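You operate a simulated robot arm through the tools that you are given. There is no shell and no other tool. Be economical: measure what you need, move in short steps, check, and stop when the job is done.

Carry out the task below with a simulated robot arm. There is one attempt and no reset: what you move stays moved.

TASK
Find the voltage of the unmarked board: raise the dial a mark at a time till its rows light.
Fine: board between the tester's stops, pins down before the supply goes on; end with the supply off and the dial on that mark.
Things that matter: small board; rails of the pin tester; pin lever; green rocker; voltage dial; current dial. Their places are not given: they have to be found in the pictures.

It is judged by the outcome, as a careful person would: the job done as asked, and still so three seconds after it is handed in. It fails if anything else is knocked over, pushed out of place, dropped, spilled or broken.

THE ROBOT
A 7-joint arm with a two-finger parallel gripper, fixed in place. Base frame: the origin is at the foot of the arm, x ahead of it, y to its left, z up; the work surface is at about z = 0.76. Lengths are in m, angles in rad, forces in N, time in s.
With the tool pointing down near the work surface it reaches from about 0.3 to 0.7 m from the base axis. Its first joint turns from -1.152 to 1.152 rad. Payload 1.57 kg.
Tool frame: the origin (TCP) lies between the finger pads and is the grasp point; the fingertips stand 0.03 m ahead of it; z points along the fingers, y is the line along which they close. The gripper opens to 0.11 m. The fingers are 0.024 m wide and 0.012 m thick; the gripper's body (0.048 by 0.112 m) begins 0.078 m behind the TCP.
Orientation is that of the tool frame in the base frame, as a unit quaternion [x, y, z, w]. With the fingers straight down and closing along the base's y, the tool's x points along the base's -x, its y along +y and its z along -z.

THE INTERFACE
- The arm moves only by the tool step_arm. Its argument "commands" is a list of rows, each a list of 7 numbers: the gripper command, from -1 (fully open) to 1 (shut), values between in proportion, then the shift along the base's x, y, z in m, then the turn, a rotation vector about the base's x, y, z in rad. In form: [[grip, x, y, z, ax, ay, az], ...]. A call has 1 to 10 rows; each row is the pose to reach, as a shift and turn from the pose commanded when the call began. A row lasts 0.2 s, in which the tool goes at most 0.05 m and 0.15 rad; a call with a longer step from one row to the next is refused whole, and so is a gripper value outside its range. A pose out of reach is approached as far as the arm can. The call stops where the force on the tool passes 80 N (or 10 N more than at its start, if that is more) or the arm is blocked; 0.2 s more then pass. The fingers move at their own pace (about 0.108 m/s each) and stop on an object; they squeeze with about 25 N. The grip force told is the motor's: it shows also when the fingers shut on nothing. Time passes only in rows, and 0.2 s behind the last, so rows that repeat a pose let the fingers close. It gives the time, the measured TCP pose, the force on the tool (base axes), the opening and the grip force at its end, in the units of the frame above (readings bear some noise), and new pictures: "pictures" is both (left out), scene, wrist or none.
- Cameras (640 x 400 px; columns grow to the right, rows downward): "scene" is fixed at [0.1717, -0.3978, 1.3977]; the picture's right is [0.71, -0.70, 0.00], its down [-0.43, -0.44, -0.79] and it looks along [0.55, 0.56, -0.62] (base axes); focal length 373 px, centre (320, 200). "wrist" rides on the gripper at [-0.036, 0, -0.08] in the tool frame; the picture's right is [0.00, -1.00, 0.00], its down [0.97, 0.00, -0.24] and it looks along [0.24, 0.00, 0.97] (tool axes); focal length 218 px, centre (320, 200).
- probe_pixels(camera, pixels): for up to 12 pixels [column, row] of the newest picture of that camera ("zoom" is the newest enlarged one), the place [x, y, z] in the base frame of the surface seen there, good to about 0.002 m. No time passes.
- inspect(camera, box): a new picture of the part [left, top, right, bottom] of that camera's present view, enlarged. No time passes.
- finish_job(): hands the job in; it is judged then, once.

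Work in short steps. Measure before you move; look again where a grasp or a placing could have gone wrong, and mend it. You have 80 turns and 120 pictures in all, those below and enlarged ones among them. Open the gripper and draw the arm clear of the work before you hand the job in, unless the task says otherwise; then end with one line.

The tools are called after "Call:" as a command line: name --pt "numbers of a row" for each row, then --argument value for the rest, lists and objects as JSON in quotes. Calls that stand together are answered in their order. step_arm: Moves the arm, as the interface text tells. Its arguments: {"type":"object","properties":{"commands":{"type":"array"},"pictures":{"type":"string","enum":["both","scene","wrist","none"]}},"required":["commands"]} The other tools are called the same way: probe_pixels (camera, pixels) gives the place of the surface under pixels of a picture; inspect (camera, box) takes an enlarged picture of a part of a camera's view; finish_job () hands the job in.

At the start:

```text
time: 0.0
position: [0.4724, 0.0795, 1.1184]
orientation: [-0.001, 1.0, 0.0, 0.0]
wrist_force: [0.1, 0.3, -0.1]
width: 0.1096
finger_force: 0.0
```

scene: 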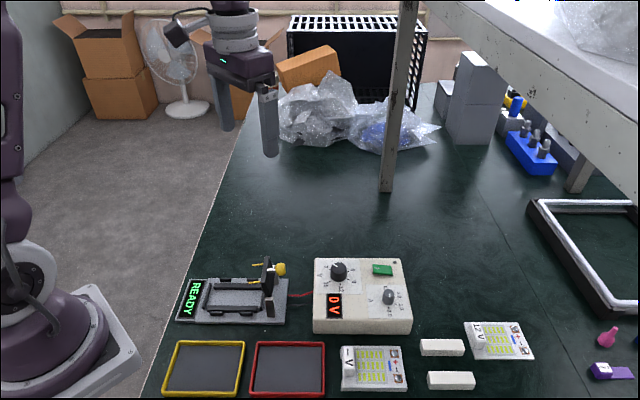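
wrist: 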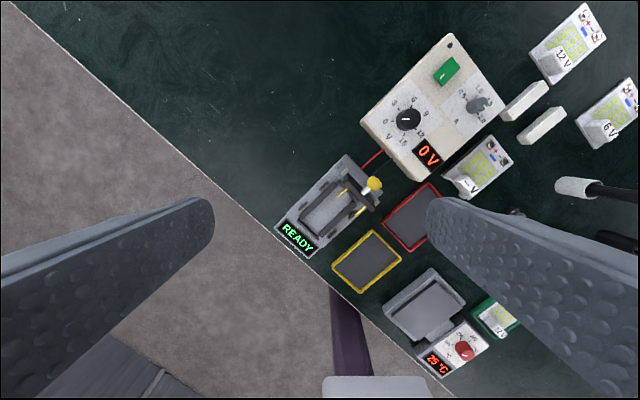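

The tester, supply and several boards are visible; I enlarge both views to read them.

Call:
inspect --camera "scene" --box '[160, 240, 420, 400]'

Call:
inspect --camera "wrist" --box '[270, 20, 530, 260]'

```text
2.46 times, centred on (290, 320) of scene
```

zoom: 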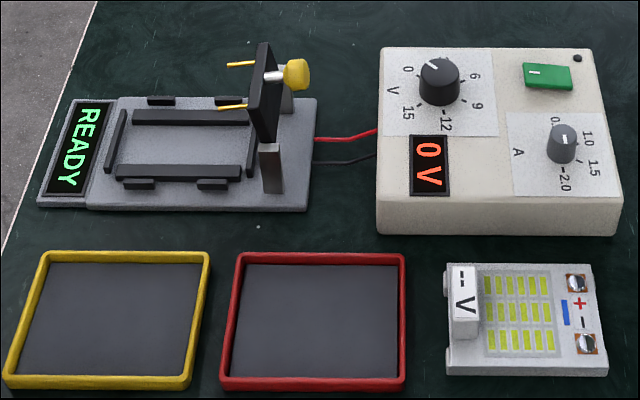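

```text
1.67 times, centred on (400, 140) of wrist
```

zoom: 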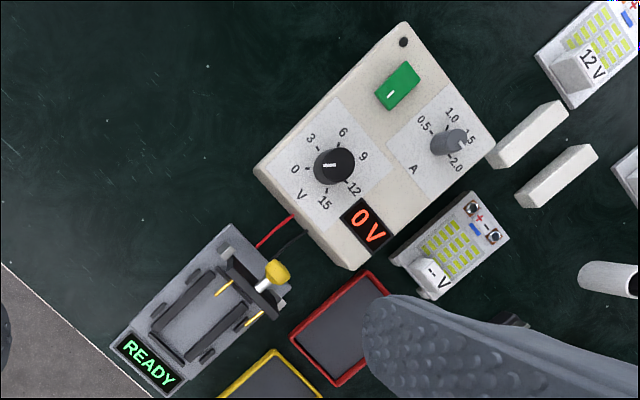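

I take a closer view of the tester and board for probing.

Call:
inspect --camera "scene" --box '[170, 245, 298, 325]'

Call:
probe_pixels --camera "zoom" --pixels '[[320, 200]]'

```text
5.00 times, centred on (234, 285) of scene
```

zoom: 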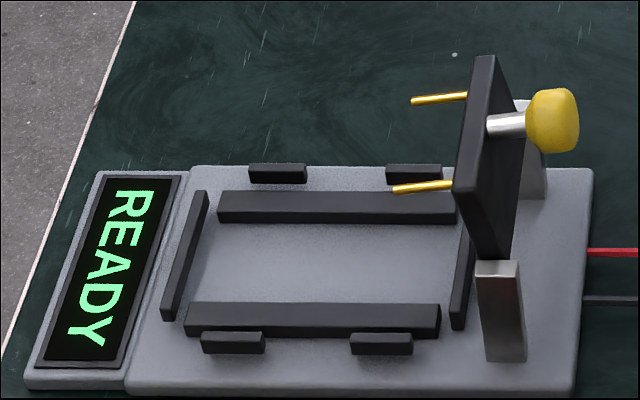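

```text
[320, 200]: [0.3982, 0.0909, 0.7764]
```

Probing the tester's geometry.

Call:
probe_pixels --camera "zoom" --pixels '[[205, 195], [168, 315], [278, 168], [415, 170], [232, 337], [382, 338], [330, 200], [310, 310], [462, 310], [555, 105], [497, 270], [300, 260]]'

Call:
probe_pixels --camera "zoom" --pixels '[[415, 101], [400, 190], [485, 62], [458, 195], [545, 95], [550, 145], [535, 150], [180, 200], [500, 125], [230, 195], [425, 315], [195, 315]]'

Call:
inspect --camera "scene" --box '[320, 330, 432, 400]'

```text
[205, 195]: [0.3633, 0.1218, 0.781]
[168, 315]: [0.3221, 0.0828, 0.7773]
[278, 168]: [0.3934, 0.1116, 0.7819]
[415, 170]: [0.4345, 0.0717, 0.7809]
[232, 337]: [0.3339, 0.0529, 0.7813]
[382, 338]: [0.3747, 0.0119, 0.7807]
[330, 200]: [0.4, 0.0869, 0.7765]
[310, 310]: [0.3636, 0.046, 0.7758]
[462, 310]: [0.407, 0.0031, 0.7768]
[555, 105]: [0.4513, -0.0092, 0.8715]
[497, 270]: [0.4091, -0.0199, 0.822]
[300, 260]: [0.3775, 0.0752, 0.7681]
```

```text
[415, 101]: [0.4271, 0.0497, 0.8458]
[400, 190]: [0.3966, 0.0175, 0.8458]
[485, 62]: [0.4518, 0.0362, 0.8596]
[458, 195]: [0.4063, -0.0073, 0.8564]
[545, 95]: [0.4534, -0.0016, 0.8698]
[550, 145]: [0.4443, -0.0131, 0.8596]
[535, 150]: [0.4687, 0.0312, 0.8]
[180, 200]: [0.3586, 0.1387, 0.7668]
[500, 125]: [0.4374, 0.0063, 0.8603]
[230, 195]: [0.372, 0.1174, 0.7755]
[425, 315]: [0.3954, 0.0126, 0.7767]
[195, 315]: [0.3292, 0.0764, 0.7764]
```

```text
5.71 times, centred on (376, 365) of scene
```

zoom: 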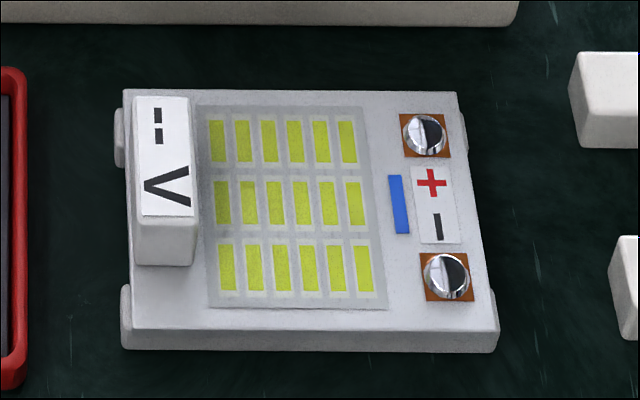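

Call:
probe_pixels --camera "zoom" --pixels '[[126, 94], [455, 95], [495, 328], [128, 328], [140, 100], [190, 98], [195, 215], [142, 215], [425, 135], [445, 277], [117, 140], [125, 310]]'

Call:
probe_pixels --camera "zoom" --pixels '[[462, 130], [160, 250], [160, 340], [300, 345], [290, 30], [100, 200], [300, 260], [375, 200], [30, 200], [600, 70], [165, 160], [60, 370]]'

```text
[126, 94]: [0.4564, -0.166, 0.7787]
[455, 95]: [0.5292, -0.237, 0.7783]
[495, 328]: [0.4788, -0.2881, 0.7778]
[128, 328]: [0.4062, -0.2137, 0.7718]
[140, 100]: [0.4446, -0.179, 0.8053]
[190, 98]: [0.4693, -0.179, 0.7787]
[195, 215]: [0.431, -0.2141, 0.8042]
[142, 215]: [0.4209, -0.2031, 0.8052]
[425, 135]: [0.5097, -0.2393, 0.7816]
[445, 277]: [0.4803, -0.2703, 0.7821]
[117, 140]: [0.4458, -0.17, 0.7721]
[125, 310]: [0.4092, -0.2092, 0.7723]
```

```text
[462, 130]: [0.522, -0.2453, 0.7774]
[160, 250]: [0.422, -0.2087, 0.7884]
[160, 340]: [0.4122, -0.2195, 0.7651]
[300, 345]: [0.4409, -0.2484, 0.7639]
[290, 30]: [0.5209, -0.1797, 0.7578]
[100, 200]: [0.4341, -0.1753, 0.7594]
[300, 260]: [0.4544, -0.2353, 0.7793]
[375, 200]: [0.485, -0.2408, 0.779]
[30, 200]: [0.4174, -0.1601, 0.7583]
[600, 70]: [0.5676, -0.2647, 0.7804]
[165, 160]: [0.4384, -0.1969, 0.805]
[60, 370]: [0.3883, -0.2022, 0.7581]
```

The unmarked board lies about 45° like the tester; I move above its handle (≈[0.437,-0.197]), turned +45°, to look closer.

Call:
step_arm --pt "-0.3 -0.0044 -0.0345 -0.02 0 0 0.0982" --pt "-0.3 -0.0088 -0.069 -0.04 0 0 0.1963" --pt "-0.3 -0.0132 -0.1035 -0.06 0 0 0.2945" --pt "-0.3 -0.0176 -0.138 -0.08 0 0 0.3927" --pt "-0.3 -0.022 -0.1725 -0.1 0 0 0.4909" --pt "-0.3 -0.0264 -0.207 -0.12 0 0 0.589" --pt "-0.3 -0.0308 -0.2415 -0.14 0 0 0.6872" --pt "-0.3 -0.0351 -0.2764 -0.16 0 0 0.7854" --pt "-0.3 -0.0351 -0.2764 -0.16 0 0 0.7854"

```text
time: 2.0
position: [0.4389, -0.1976, 0.9589]
orientation: [-0.383, 0.924, 0.0, 0.0]
wrist_force: [-0.2, -0.7, -0.3]
width: 0.0715
finger_force: 0.1
```

scene: 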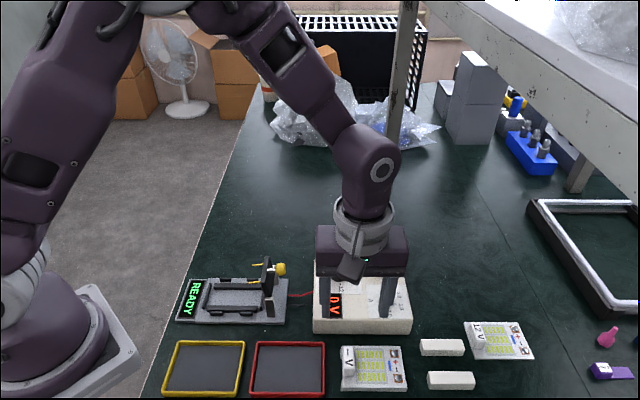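
wrist: 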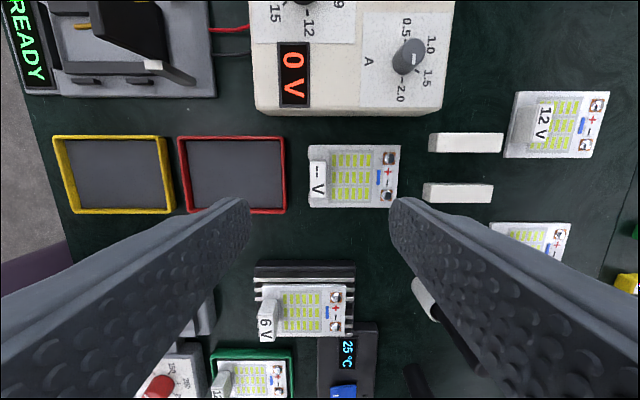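

Handle at (317,178) in the wrist view, centred under the tool. I zoom to measure it.

Call:
inspect --camera "wrist" --box '[290, 130, 418, 210]'

```text
5.00 times, centred on (354, 170) of wrist
```

zoom: 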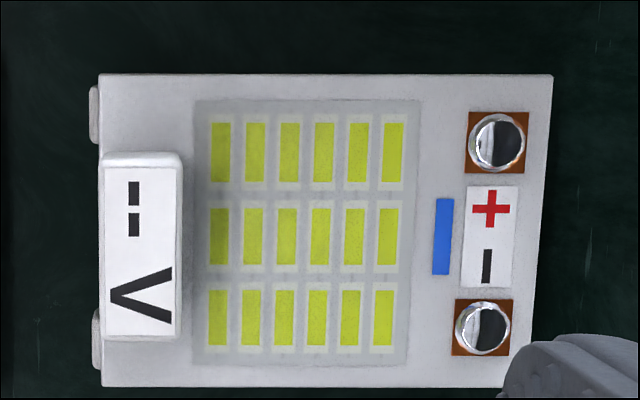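

Call:
probe_pixels --camera "zoom" --pixels '[[108, 80], [545, 80], [108, 380], [490, 380], [112, 170], [174, 172], [112, 330], [172, 328], [495, 143], [482, 325], [94, 115], [97, 340]]'

```text
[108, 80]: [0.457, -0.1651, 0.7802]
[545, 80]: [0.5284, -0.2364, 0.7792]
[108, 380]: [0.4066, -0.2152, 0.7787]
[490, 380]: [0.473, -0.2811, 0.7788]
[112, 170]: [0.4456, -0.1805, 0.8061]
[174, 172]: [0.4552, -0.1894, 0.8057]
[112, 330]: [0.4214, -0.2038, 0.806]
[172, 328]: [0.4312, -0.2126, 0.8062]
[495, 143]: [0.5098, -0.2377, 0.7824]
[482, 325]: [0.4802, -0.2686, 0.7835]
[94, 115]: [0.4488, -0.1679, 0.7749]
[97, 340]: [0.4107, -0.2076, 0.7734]
```

Handle centre s≈.449,t≈.171 in 45° axes. Before grasping I look at the tester slot from above.

Call:
step_arm --pt "-0.3 -0.009 0.043 0.005 0 0 0" --pt "-0.3 -0.018 0.086 0.01 0 0 0" --pt "-0.3 -0.027 0.129 0.015 0 0 0" --pt "-0.3 -0.037 0.172 0.02 0 0 0" --pt "-0.3 -0.046 0.216 0.02 0 0 0" --pt "-0.3 -0.055 0.259 0.02 0 0 0" --pt "-0.3 -0.055 0.259 0.02 0 0 0" --pictures "wrist"

Call:
inspect --camera "wrist" --box '[240, 110, 400, 210]'

```text
time: 3.6
position: [0.3835, 0.061, 0.9795]
orientation: [-0.383, 0.924, 0.0, 0.0]
wrist_force: [1.3, 0.6, 0.4]
width: 0.0716
finger_force: 0.1
```

wrist: 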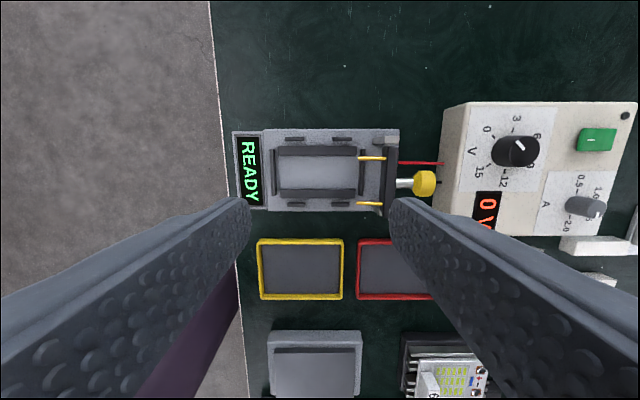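

```text
4.00 times, centred on (320, 160) of wrist
```

zoom: 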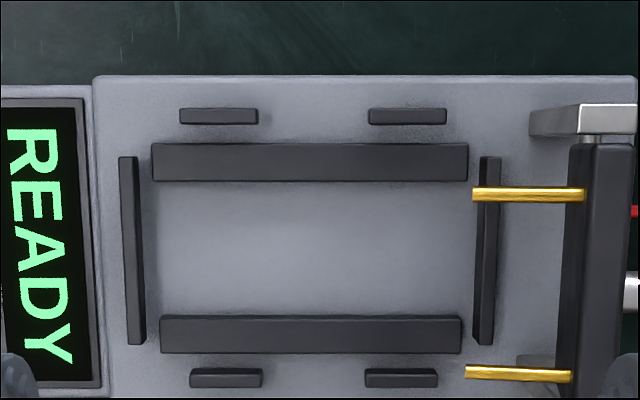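

Call:
probe_pixels --camera "zoom" --pixels '[[132, 180], [139, 320], [128, 250], [220, 122], [405, 122], [225, 372], [400, 372], [485, 240], [481, 330], [310, 150], [310, 178], [310, 322]]'

Call:
probe_pixels --camera "zoom" --pixels '[[310, 346], [141, 250], [120, 170], [477, 250], [492, 165], [220, 110], [405, 110], [225, 385], [476, 192], [469, 372], [580, 110], [600, 160]]'

```text
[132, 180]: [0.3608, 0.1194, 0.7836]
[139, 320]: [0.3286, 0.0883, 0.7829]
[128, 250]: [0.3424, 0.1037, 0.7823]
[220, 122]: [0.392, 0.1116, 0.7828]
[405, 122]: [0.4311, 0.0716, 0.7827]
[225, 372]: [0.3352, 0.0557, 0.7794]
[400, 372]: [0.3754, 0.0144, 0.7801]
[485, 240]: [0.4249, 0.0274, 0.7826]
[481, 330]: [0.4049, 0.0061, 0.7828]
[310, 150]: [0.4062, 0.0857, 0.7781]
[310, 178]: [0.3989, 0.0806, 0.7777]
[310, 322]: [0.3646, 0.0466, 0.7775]
```

```text
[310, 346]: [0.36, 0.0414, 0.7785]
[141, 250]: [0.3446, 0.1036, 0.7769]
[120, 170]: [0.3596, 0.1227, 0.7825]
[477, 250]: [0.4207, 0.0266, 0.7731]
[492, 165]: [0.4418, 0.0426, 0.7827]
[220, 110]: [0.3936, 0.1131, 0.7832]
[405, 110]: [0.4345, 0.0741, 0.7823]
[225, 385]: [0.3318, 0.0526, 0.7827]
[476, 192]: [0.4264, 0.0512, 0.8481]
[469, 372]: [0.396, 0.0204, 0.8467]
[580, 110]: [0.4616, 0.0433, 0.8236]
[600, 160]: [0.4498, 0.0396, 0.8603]
```

The board seems to have small tabs at its ends; I look closely at them, and at the 12 V and 6 V boards.

Call:
inspect --camera "scene" --box '[336, 340, 376, 394]'

Call:
inspect --camera "scene" --box '[380, 340, 416, 394]'

Call:
inspect --camera "scene" --box '[458, 315, 542, 367]'

```text
7.41 times, centred on (356, 367) of scene
```

zoom: 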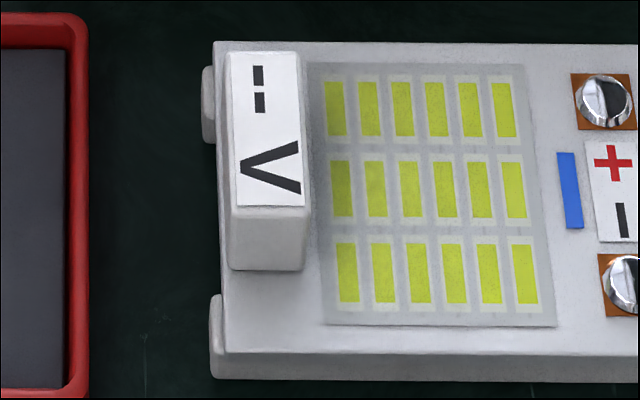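

```text
7.41 times, centred on (398, 367) of scene
```

zoom: 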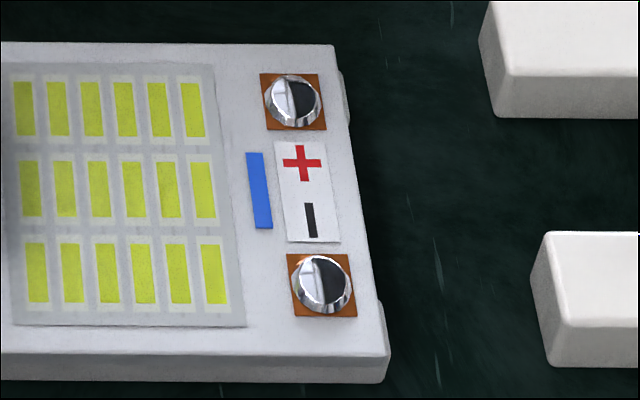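

```text
7.62 times, centred on (500, 341) of scene
```

zoom: 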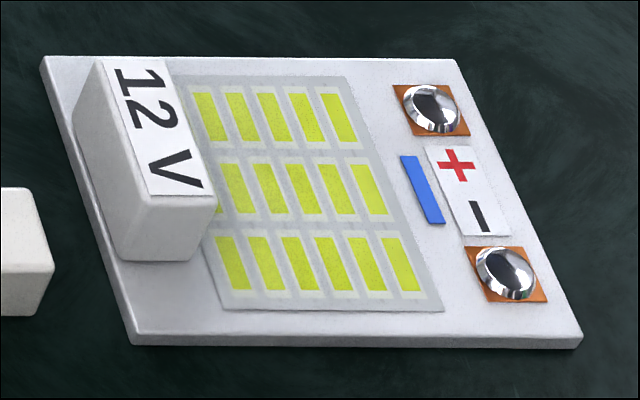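

The "tabs" are bars beneath the board, so the board itself is ≈104×74 mm, fitting the slot (≈107×78). I go to the handle and lower with the fingers open at 0.05.

Call:
step_arm --pt "0.09 0.0092 -0.043 -0.007 0 0 0" --pt "0.09 0.0183 -0.086 -0.014 0 0 0" --pt "0.09 0.0275 -0.129 -0.02 0 0 0" --pt "0.09 0.0366 -0.172 -0.03 0 0 0" --pt "0.09 0.0458 -0.215 -0.04 0 0 0" --pt "0.09 0.0549 -0.2576 -0.05 0 0 0" --pt "0.09 0.0549 -0.2576 -0.06 0 0 0" --pt "0.09 0.0549 -0.2576 -0.1 0 0 0" --pt "0.09 0.0549 -0.2576 -0.135 0 0 0" --pt "0.09 0.0549 -0.2576 -0.1655 0 0 0"

Call:
inspect --camera "scene" --box '[320, 320, 432, 400]'

```text
time: 5.8
position: [0.4366, -0.1954, 0.8118]
orientation: [-0.383, 0.924, 0.0, 0.0]
wrist_force: [-0.5, 1.1, 0.4]
width: 0.05
finger_force: 0.0
```

scene: 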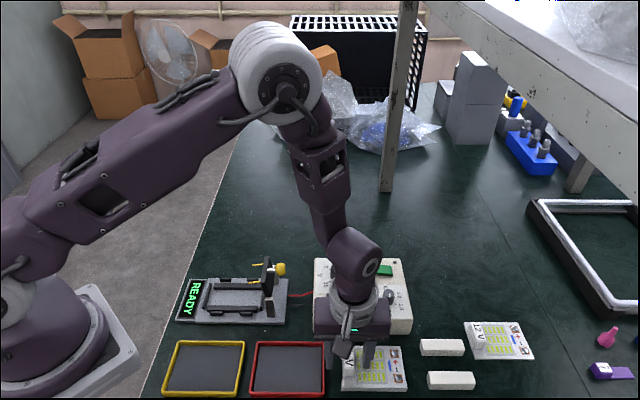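
wrist: 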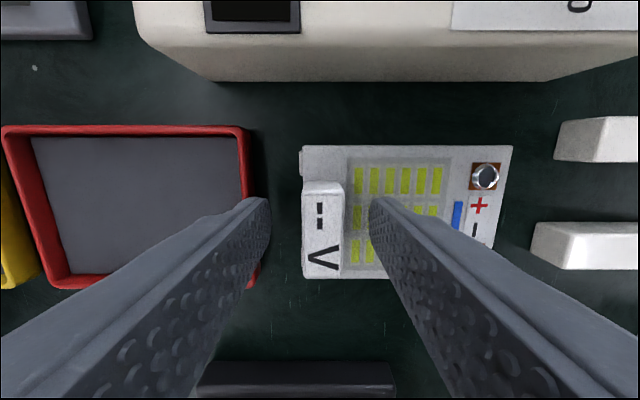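

```text
5.00 times, centred on (376, 360) of scene
```

zoom: 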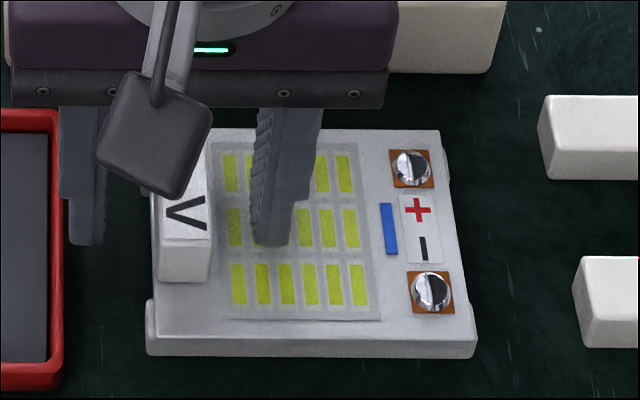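

The fingers straddle the handle; measured s is 2 mm short, so I correct and then close.

Call:
step_arm --pt "0.09 0.0014 -0.0014 0 0 0 0" --pt "0.6 0.0014 -0.0014 0 0 0 0" --pt "1 0.0014 -0.0014 0 0 0 0" --pt "1 0.0014 -0.0014 0 0 0 0" --pt "1 0.0014 -0.0014 0 0 0 0" --pictures "wrist"

```text
time: 7.0
position: [0.4381, -0.1968, 0.8132]
orientation: [-0.383, 0.924, 0.0, 0.0]
wrist_force: [0.4, -0.6, -0.2]
width: 0.0171
finger_force: 24.9
```

wrist: 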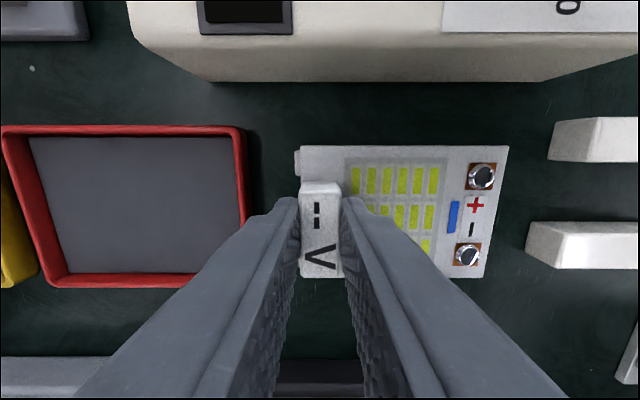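

Gripped at 17 mm. Lifting straight up.

Call:
step_arm --pt "1 0 0 0.01 0 0 0" --pt "1 0 0 0.03 0 0 0" --pt "1 0 0 0.06 0 0 0" --pt "1 0 0 0.09 0 0 0" --pt "1 0 0 0.11 0 0 0" --pt "1 0 0 0.11 0 0 0"

Call:
inspect --camera "scene" --box '[320, 300, 448, 400]'

```text
time: 8.4
position: [0.438, -0.1969, 0.9258]
orientation: [-0.383, 0.924, 0.0, 0.0]
wrist_force: [-0.3, 0.4, -0.4]
width: 0.0172
finger_force: 25.3
```

scene: 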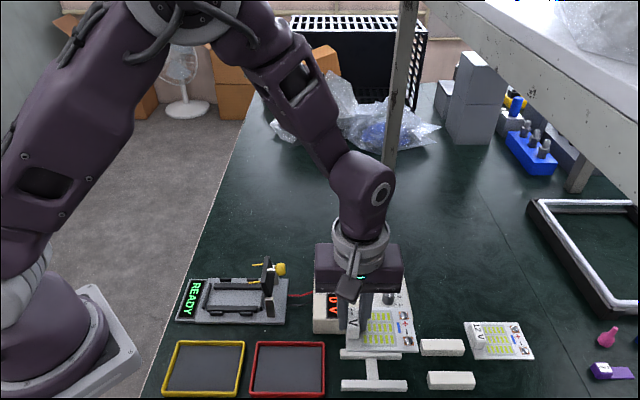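
wrist: 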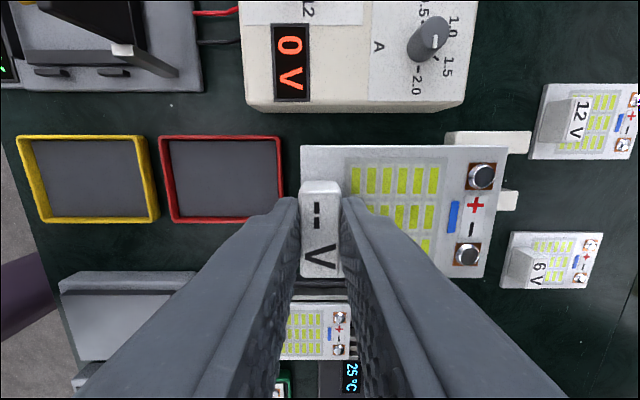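

```text
4.00 times, centred on (384, 350) of scene
```

zoom: 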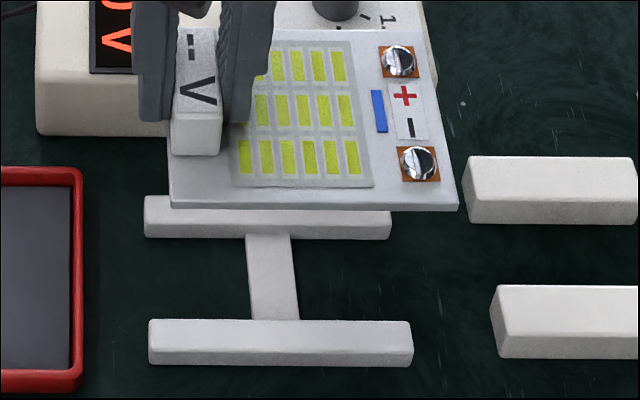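

Board is lifted off an H-shaped stand. I probe its corners to check tilt and offset in hand.

Call:
probe_pixels --camera "wrist" --pixels '[[303, 148], [506, 150], [481, 274], [302, 275], [504, 160], [485, 265], [303, 180], [480, 176]]'

Call:
probe_pixels --camera "zoom" --pixels '[[173, 203], [455, 203], [430, 45], [300, 200], [300, 207], [398, 60], [416, 162], [270, 217], [270, 345]]'

```text
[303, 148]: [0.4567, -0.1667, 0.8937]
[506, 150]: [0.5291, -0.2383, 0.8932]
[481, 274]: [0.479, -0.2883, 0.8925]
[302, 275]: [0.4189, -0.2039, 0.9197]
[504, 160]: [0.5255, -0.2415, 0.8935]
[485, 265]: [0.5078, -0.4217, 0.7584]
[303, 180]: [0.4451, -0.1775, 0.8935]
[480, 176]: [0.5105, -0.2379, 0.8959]
```

```text
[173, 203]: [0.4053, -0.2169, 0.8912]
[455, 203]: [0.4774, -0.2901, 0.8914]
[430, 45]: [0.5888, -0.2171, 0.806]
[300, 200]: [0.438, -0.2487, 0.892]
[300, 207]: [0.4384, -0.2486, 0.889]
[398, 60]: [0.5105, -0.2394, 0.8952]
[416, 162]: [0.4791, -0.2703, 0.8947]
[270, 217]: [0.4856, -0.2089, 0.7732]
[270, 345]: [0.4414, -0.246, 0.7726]
```

Board is level; its centre is +0.042 m ahead of the TCP along s. I raise and carry it over to a point set back 20 mm from the slot, so as to slide beneath the raised pins.

Call:
step_arm --pt "1 0 0 0.035 0 0 0" --pt "1 0 0 0.066 0 0 0" --pt "1 -0.0124 0.0381 0.066 0 0 0" --pt "1 -0.0248 0.0763 0.066 0 0 0" --pt "1 -0.0372 0.1144 0.066 0 0 0" --pt "1 -0.0497 0.1526 0.066 0 0 0" --pt "1 -0.0621 0.1907 0.066 0 0 0" --pt "1 -0.0745 0.2288 0.066 0 0 0" --pt "1 -0.0869 0.267 0.066 0 0 0" --pt "1 -0.0993 0.3051 0.066 0 0 0"

```text
time: 10.6
position: [0.3394, 0.1085, 0.9937]
orientation: [-0.382, 0.924, 0.0, 0.0]
wrist_force: [0.8, 0.6, -0.7]
width: 0.0174
finger_force: 24.8
```

scene: 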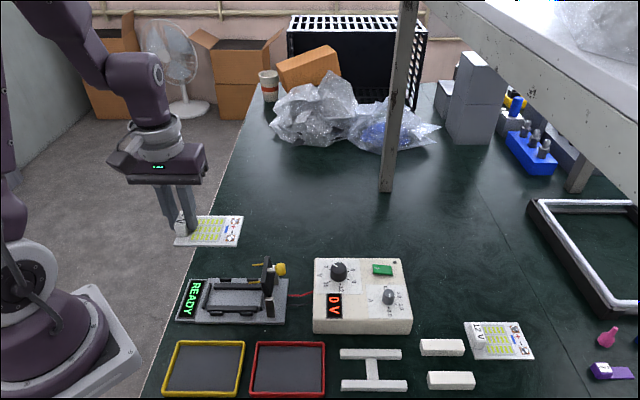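
wrist: 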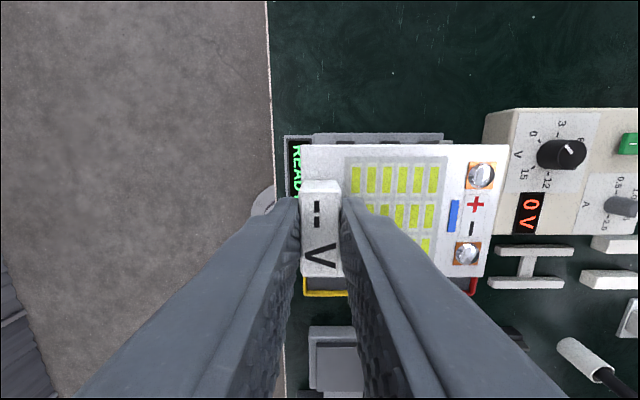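

Positioned as wanted (s .163, t .317). Descend to board bottom ≈0.80 and look.

Call:
step_arm --pt "1 0 0 -0.04 0 0 0" --pt "1 0 0 -0.08 0 0 0" --pt "1 0 0 -0.12 0 0 0" --pt "1 0 0 -0.145 0 0 0" --pt "1 0 0 -0.158 0 0 0" --pt "1 0 0 -0.158 0 0 0"

Call:
inspect --camera "scene" --box '[160, 235, 304, 325]'

```text
time: 12.0
position: [0.3396, 0.1075, 0.833]
orientation: [-0.383, 0.924, 0.0, 0.0]
wrist_force: [-0.2, -0.7, -1.1]
width: 0.0175
finger_force: 25.0
```

scene: 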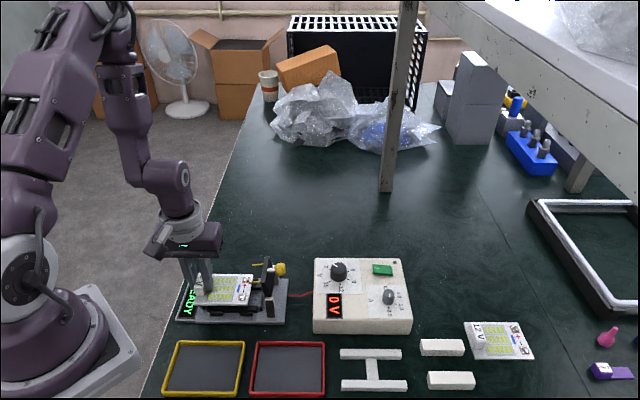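
wrist: 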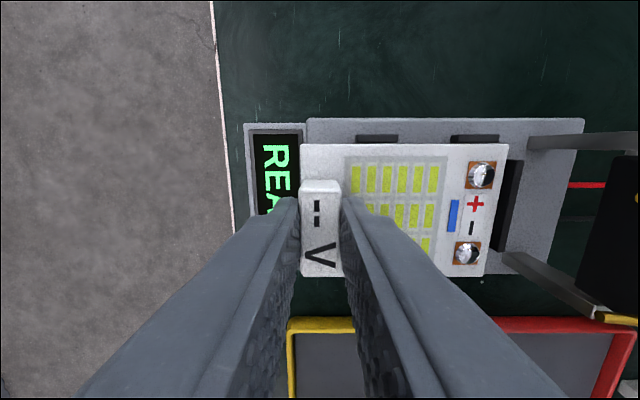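

```text
4.44 times, centred on (232, 280) of scene
```

zoom: 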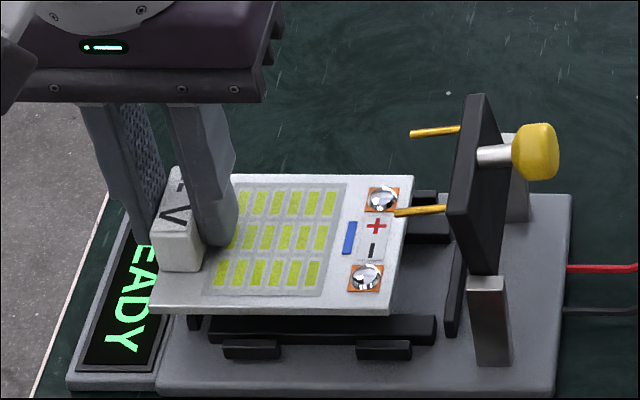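

Board is clear under the pins. Slide +19.5 mm along s, then look down.

Call:
step_arm --pt "1 0.0046 -0.0046 -0.002 0 0 0" --pt "1 0.0092 -0.0092 -0.004 0 0 0" --pt "1 0.0136 -0.0136 -0.006 0 0 0" --pt "1 0.0136 -0.0136 -0.007 0 0 0" --pt "1 0.0136 -0.0136 -0.007 0 0 0"

Call:
inspect --camera "wrist" --box '[270, 110, 590, 310]'

Call:
inspect --camera "scene" --box '[170, 245, 298, 325]'

```text
time: 13.2
position: [0.3526, 0.0943, 0.8248]
orientation: [-0.383, 0.924, 0.001, 0.001]
wrist_force: [0.1, -0.3, -1.2]
width: 0.0172
finger_force: 25.2
```

scene: 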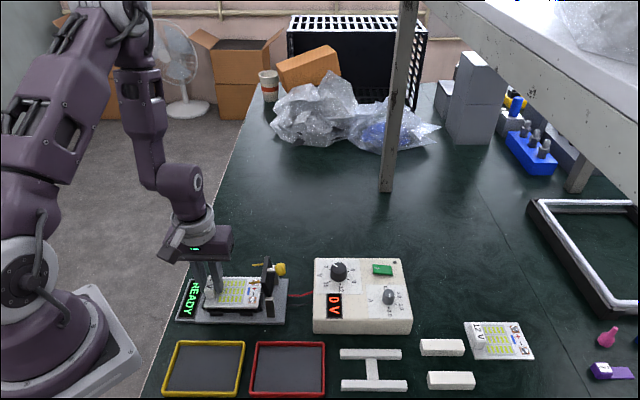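
wrist: 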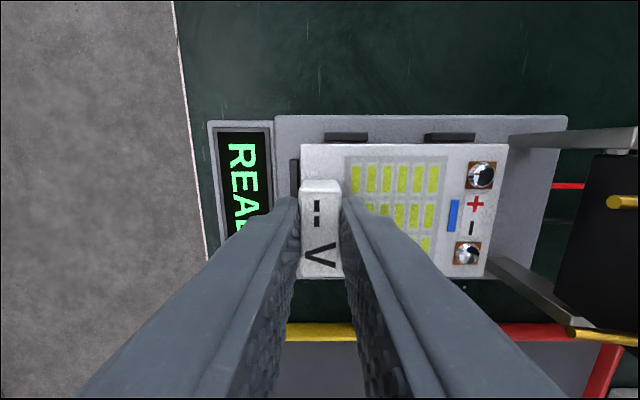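

```text
2.00 times, centred on (430, 210) of wrist
```

zoom: 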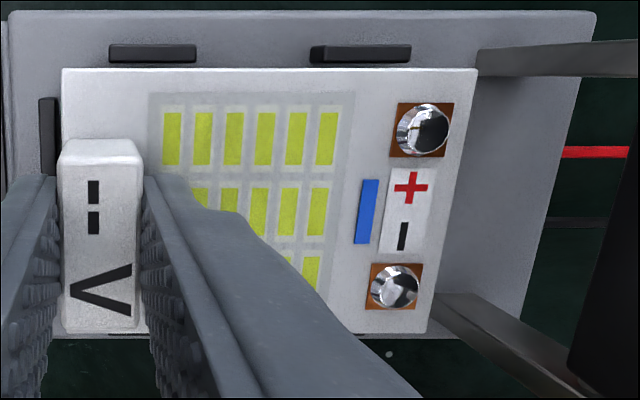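

```text
5.00 times, centred on (234, 285) of scene
```

zoom: 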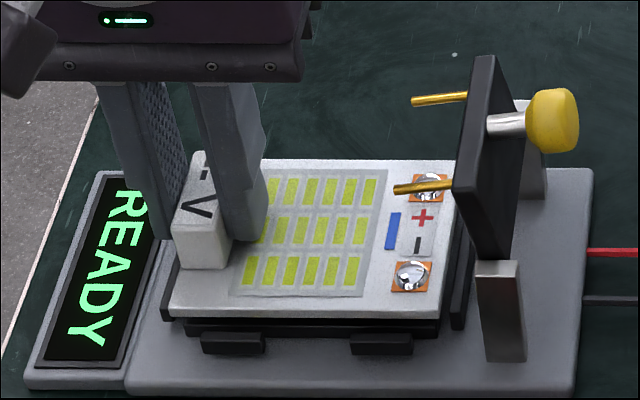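

Call:
probe_pixels --camera "zoom" --pixels '[[180, 308], [428, 312], [452, 195], [470, 240], [455, 320], [232, 336], [380, 338], [168, 295], [170, 270], [440, 265], [430, 170], [300, 168]]'

Call:
probe_pixels --camera "wrist" --pixels '[[303, 146], [505, 146], [346, 137], [450, 137], [295, 185], [482, 273], [304, 170], [346, 141]]'

```text
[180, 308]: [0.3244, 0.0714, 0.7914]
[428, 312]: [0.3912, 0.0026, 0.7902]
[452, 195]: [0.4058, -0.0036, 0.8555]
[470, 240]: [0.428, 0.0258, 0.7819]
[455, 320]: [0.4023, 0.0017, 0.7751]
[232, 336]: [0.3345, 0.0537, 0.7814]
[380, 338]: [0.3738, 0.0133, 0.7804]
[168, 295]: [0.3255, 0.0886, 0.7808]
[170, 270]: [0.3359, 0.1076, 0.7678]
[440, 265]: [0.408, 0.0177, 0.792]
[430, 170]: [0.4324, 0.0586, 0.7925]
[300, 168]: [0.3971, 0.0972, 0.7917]
```

```text
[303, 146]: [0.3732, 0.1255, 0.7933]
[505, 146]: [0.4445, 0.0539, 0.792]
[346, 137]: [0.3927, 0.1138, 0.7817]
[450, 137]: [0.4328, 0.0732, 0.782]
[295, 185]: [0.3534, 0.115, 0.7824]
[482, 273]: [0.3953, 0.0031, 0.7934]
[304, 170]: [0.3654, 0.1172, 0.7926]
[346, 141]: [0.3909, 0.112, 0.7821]
```

Board is centred within about 1 mm of the slot. Nudge −0.7 mm along s and lower onto the rails.

Call:
step_arm --pt "1 -0.0005 0.0005 -0.003 0 0 0" --pt "1 -0.0005 0.0005 -0.006 0 0 0" --pt "1 -0.0005 0.0005 -0.008 0 0 0" --pt "1 -0.0005 0.0005 -0.009 0 0 0" --pt "1 -0.0005 0.0005 -0.009 0 0 0"

Call:
inspect --camera "scene" --box '[170, 245, 298, 325]'

```text
time: 14.4
position: [0.3526, 0.0936, 0.8155]
orientation: [-0.382, 0.924, 0.0, 0.001]
wrist_force: [-0.3, -0.7, 14.3]
width: 0.0174
finger_force: 25.3
```

scene: 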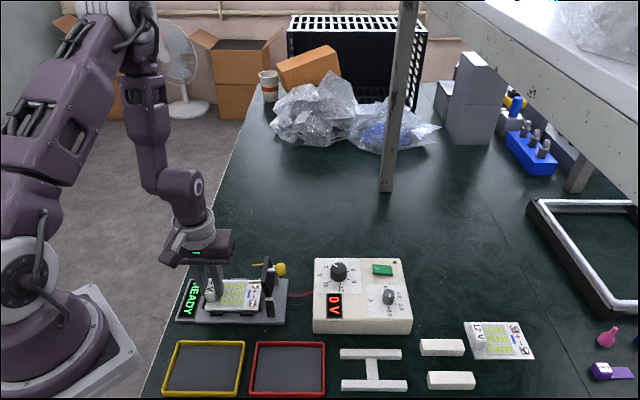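
wrist: 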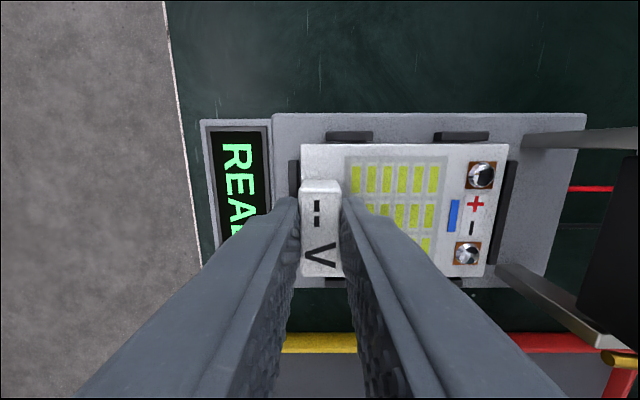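

```text
5.00 times, centred on (234, 285) of scene
```

zoom: 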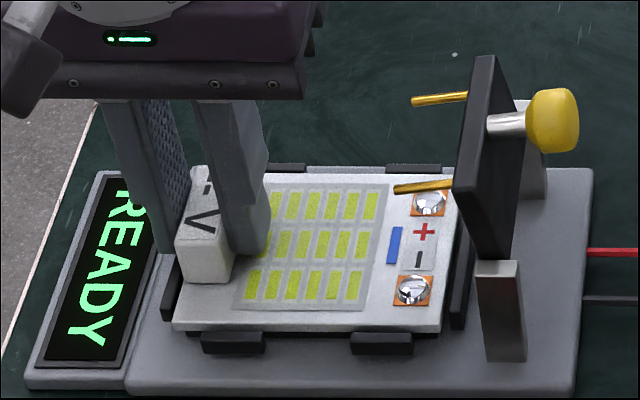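

Seated between all stops with 14 N reaction. Relieve 1 mm, open, and rise.

Call:
step_arm --pt "1 0 0 0.001 0 0 0" --pt "0.5 0 0 0.0015 0 0 0" --pt "0.3 0 0 0.002 0 0 0" --pt "0.3 0 0 0.002 0 0 0" --pt "0.3 0 0 0.03 0 0 0" --pt "0.3 0 0 0.07 0 0 0" --pt "0.3 0 0 0.12 0 0 0" --pt "0.3 0 0 0.14 0 0 0"

Call:
inspect --camera "scene" --box '[170, 245, 298, 325]'

Call:
inspect --camera "wrist" --box '[200, 100, 456, 260]'

```text
time: 16.2
position: [0.3539, 0.096, 0.9555]
orientation: [-0.382, 0.924, -0.001, -0.001]
wrist_force: [-0.2, 0.5, 0.6]
width: 0.0382
finger_force: 0.2
```

scene: 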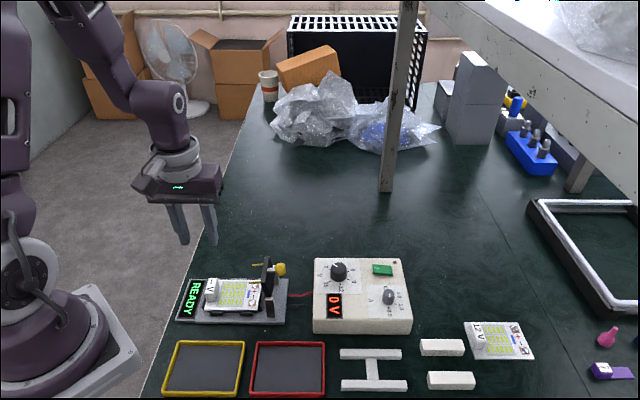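
wrist: 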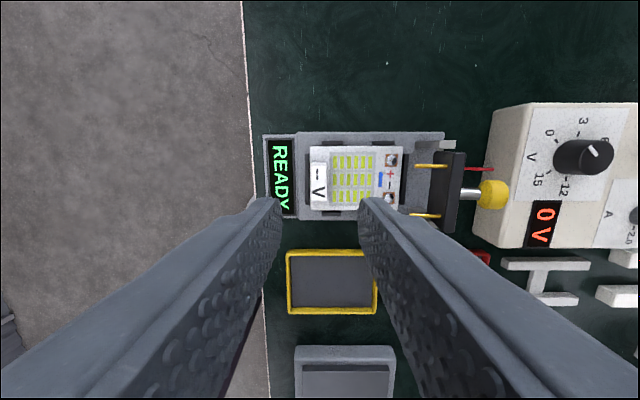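

```text
5.00 times, centred on (234, 285) of scene
```

zoom: 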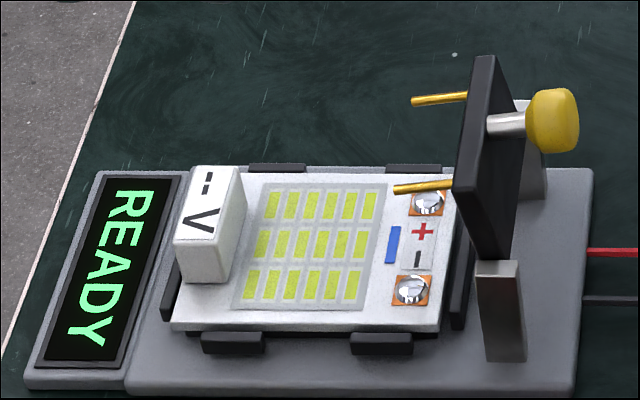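

```text
2.50 times, centred on (328, 180) of wrist
```

zoom: 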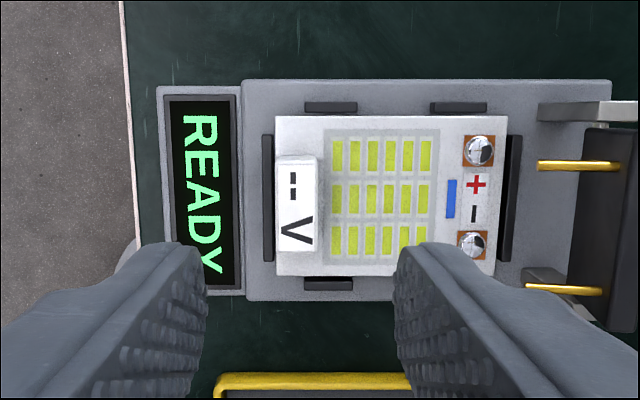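

Board is inside all stops. Now measure the lever knob and neighbours in the wrist view.

Call:
inspect --camera "wrist" --box '[400, 100, 640, 260]'

Call:
probe_pixels --camera "zoom" --pixels '[[250, 260], [230, 255], [275, 255], [250, 220], [165, 250], [260, 300], [160, 350], [170, 150], [420, 160], [505, 130], [490, 165], [450, 145]]'

```text
2.50 times, centred on (520, 180) of wrist
```

zoom: 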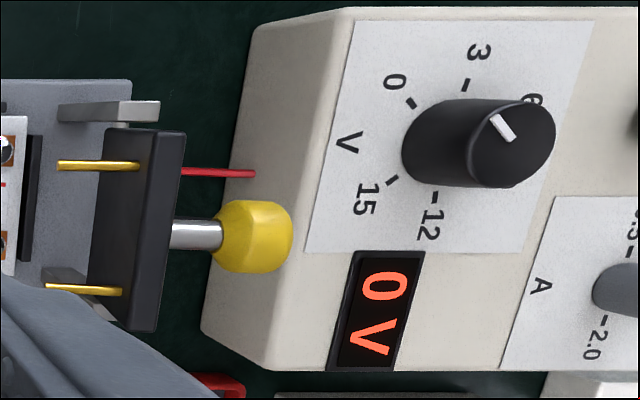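

```text
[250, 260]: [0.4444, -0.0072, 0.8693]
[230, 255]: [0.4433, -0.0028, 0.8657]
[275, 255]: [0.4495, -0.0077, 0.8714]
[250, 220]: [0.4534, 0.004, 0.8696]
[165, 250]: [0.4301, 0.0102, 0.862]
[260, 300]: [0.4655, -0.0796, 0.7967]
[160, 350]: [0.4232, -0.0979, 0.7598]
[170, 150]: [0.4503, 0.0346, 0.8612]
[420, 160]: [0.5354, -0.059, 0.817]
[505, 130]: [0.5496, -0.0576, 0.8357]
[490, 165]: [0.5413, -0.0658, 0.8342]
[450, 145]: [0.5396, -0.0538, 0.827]
```

Knob centre ≈ s .320, t .315, z .861. I move the closed fingers behind it (s≈.349), tips at z≈.853.

Call:
step_arm --pt "1 0.029 -0.03 0 0 0 0" --pt "1 0.058 -0.06 0 0 0 0" --pt "1 0.087 -0.09 0 0 0 0" --pt "1 0.1156 -0.12 0 0 0 0" --pt "1 0.1156 -0.12 -0.04 0 0 0" --pt "1 0.1156 -0.12 -0.0725 0 0 0" --pt "1 0.1156 -0.12 -0.0725 0 0 0"

Call:
inspect --camera "scene" --box '[200, 225, 360, 325]'

```text
time: 17.8
position: [0.4666, -0.0244, 0.8823]
orientation: [-0.382, 0.924, 0.0, 0.0]
wrist_force: [-0.5, -0.8, 0.6]
width: 0.0001
finger_force: 21.2
```

scene: 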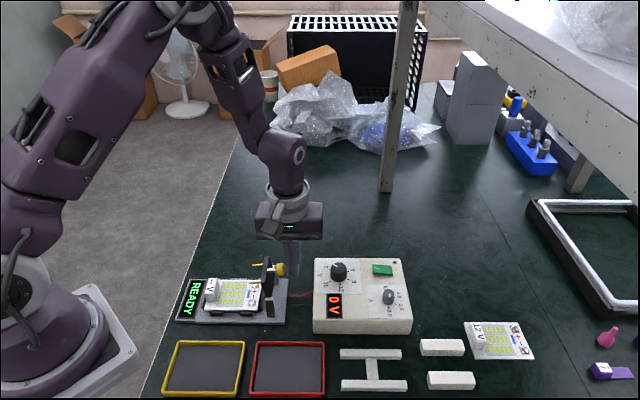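
wrist: 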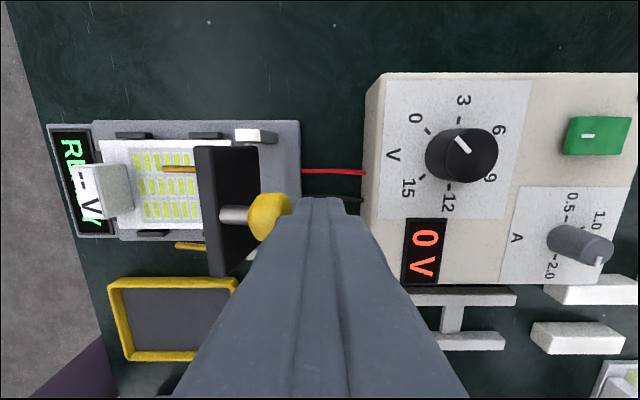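

```text
4.00 times, centred on (280, 275) of scene
```

zoom: 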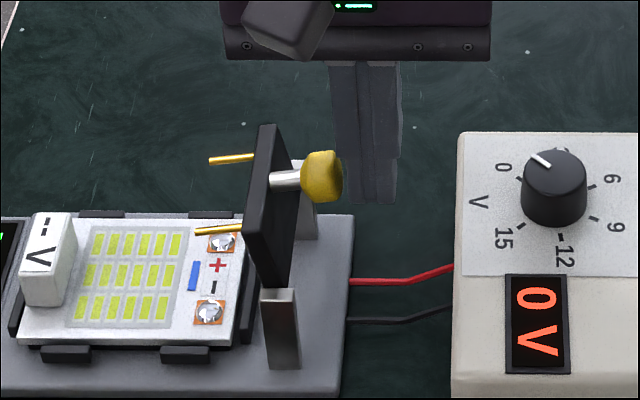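

Fingers stand right behind the knob at tip height. Push slowly toward −s.

Call:
step_arm --pt "1 -0.005 0.005 0 0 0 0" --pt "1 -0.01 0.01 0 0 0 0" --pt "1 -0.015 0.015 0 0 0 0" --pt "1 -0.02 0.02 0.001 0 0 0" --pt "1 -0.025 0.025 0.001 0 0 0" --pt "1 -0.029 0.029 0.001 0 0 0" --pictures "wrist"

Call:
inspect --camera "scene" --box '[170, 225, 330, 325]'

```text
time: 19.2
position: [0.4386, 0.0046, 0.8853]
orientation: [-0.384, 0.924, -0.001, 0.0]
wrist_force: [0.8, -0.4, -0.3]
width: 0.0
finger_force: 21.6
```

wrist: 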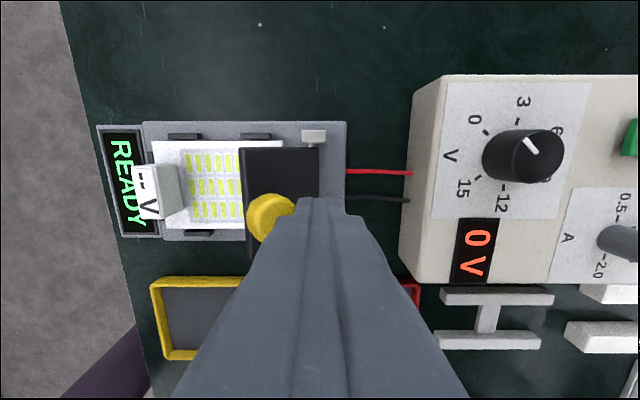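

```text
4.00 times, centred on (250, 275) of scene
```

zoom: 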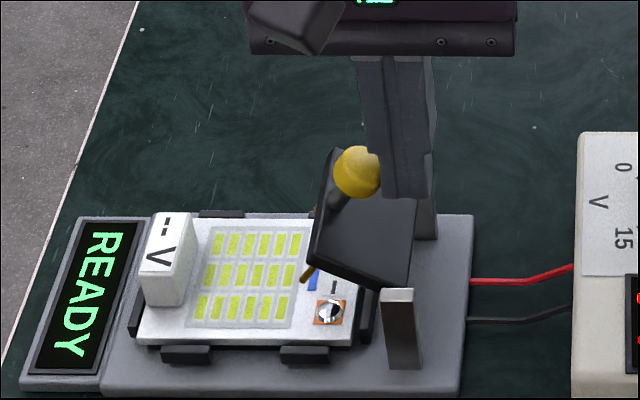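

Lever has swung over about halfway. Measure the knob now.

Call:
probe_pixels --camera "zoom" --pixels '[[355, 155], [350, 180], [370, 180], [330, 215], [315, 245], [380, 240]]'

```text
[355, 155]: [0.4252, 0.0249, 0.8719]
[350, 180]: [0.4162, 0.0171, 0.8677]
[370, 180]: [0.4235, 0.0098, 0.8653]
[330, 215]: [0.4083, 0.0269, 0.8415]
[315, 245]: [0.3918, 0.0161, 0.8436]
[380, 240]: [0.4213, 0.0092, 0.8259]
```

Knob top now at s≈.284, z≈.872. I lift, place the finger tips on top of it and press down along its arc.

Call:
step_arm --pt "1 0 0 0.03 0 0 0" --pt "1 -0.0145 0.0145 0.03 0 0 0" --pt "1 -0.021 0.021 0.03 0 0 0" --pt "1 -0.021 0.021 0.019 0 0 0" --pt "1 -0.0235 0.0235 0.012 0 0 0" --pt "1 -0.028 0.028 0.005 0 0 0" --pt "1 -0.031 0.031 0.0 0 0 0" --pt "1 -0.034 0.034 -0.005 0 0 0" --pictures "wrist"

Call:
inspect --camera "scene" --box '[170, 225, 330, 325]'

```text
time: 21.0
position: [0.4083, 0.0358, 0.8834]
orientation: [-0.381, 0.924, -0.004, 0.007]
wrist_force: [-5.4, -6.3, 53.8]
width: 0.0
finger_force: 21.6
stopped in row 8: the force on the tool passed its limit (the readings are from after the stop); the commanded pose is now the measured one
```

wrist: 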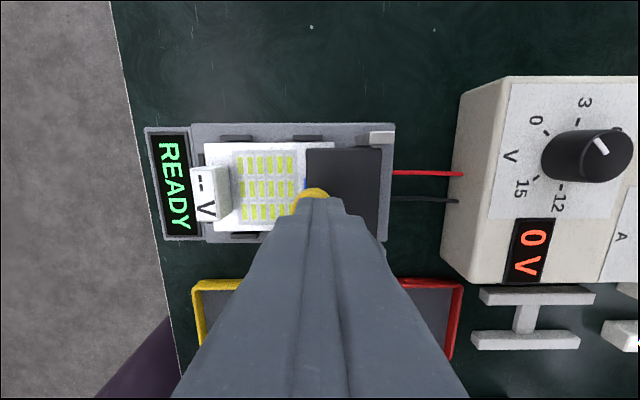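

```text
4.00 times, centred on (250, 275) of scene
```

zoom: 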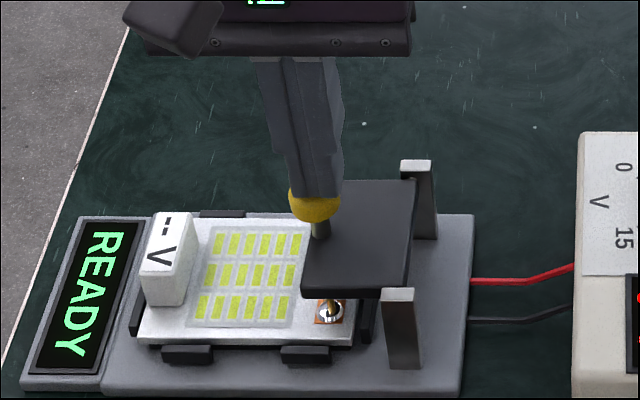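

Lever is horizontal and a pin rests on the − pad; it stopped on firm contact. Lift off and check it stays down.

Call:
step_arm --pt "1 0 0 0.01 0 0 0" --pt "1 0 0 0.04 0 0 0" --pt "1 0.02 -0.02 0.08 0 0 0" --pt "1 0.05 -0.05 0.1 0 0 0" --pt "1 0.075 -0.075 0.1 0 0 0" --pt "1 0.075 -0.075 0.1 0 0 0"

Call:
inspect --camera "scene" --box '[170, 245, 298, 325]'

Call:
inspect --camera "wrist" --box '[120, 110, 280, 210]'

```text
time: 22.4
position: [0.4838, -0.04, 0.9843]
orientation: [-0.381, 0.925, -0.002, 0.004]
wrist_force: [0.2, 0.3, -0.6]
width: 0.0002
finger_force: 21.3
```

scene: 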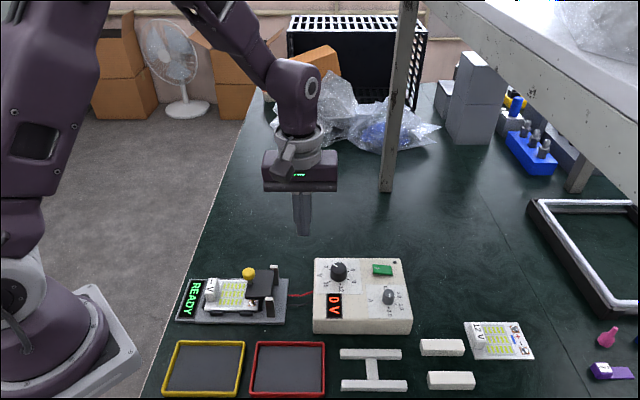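
wrist: 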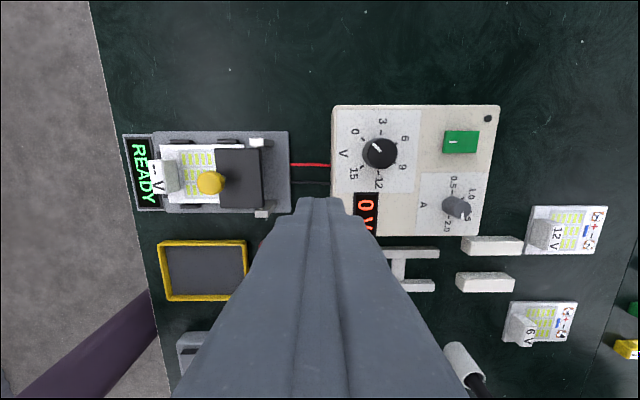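

```text
5.00 times, centred on (234, 285) of scene
```

zoom: 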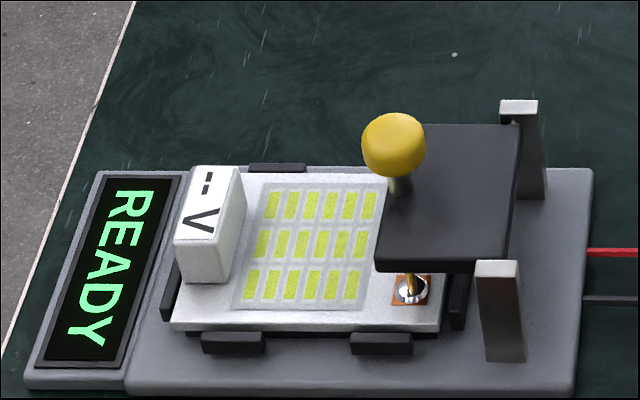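

```text
4.00 times, centred on (200, 160) of wrist
```

zoom: 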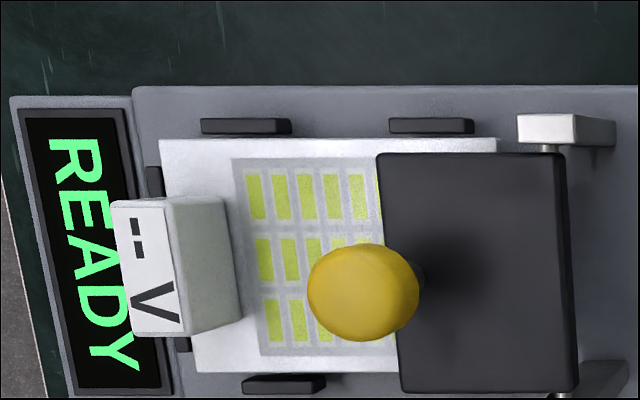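

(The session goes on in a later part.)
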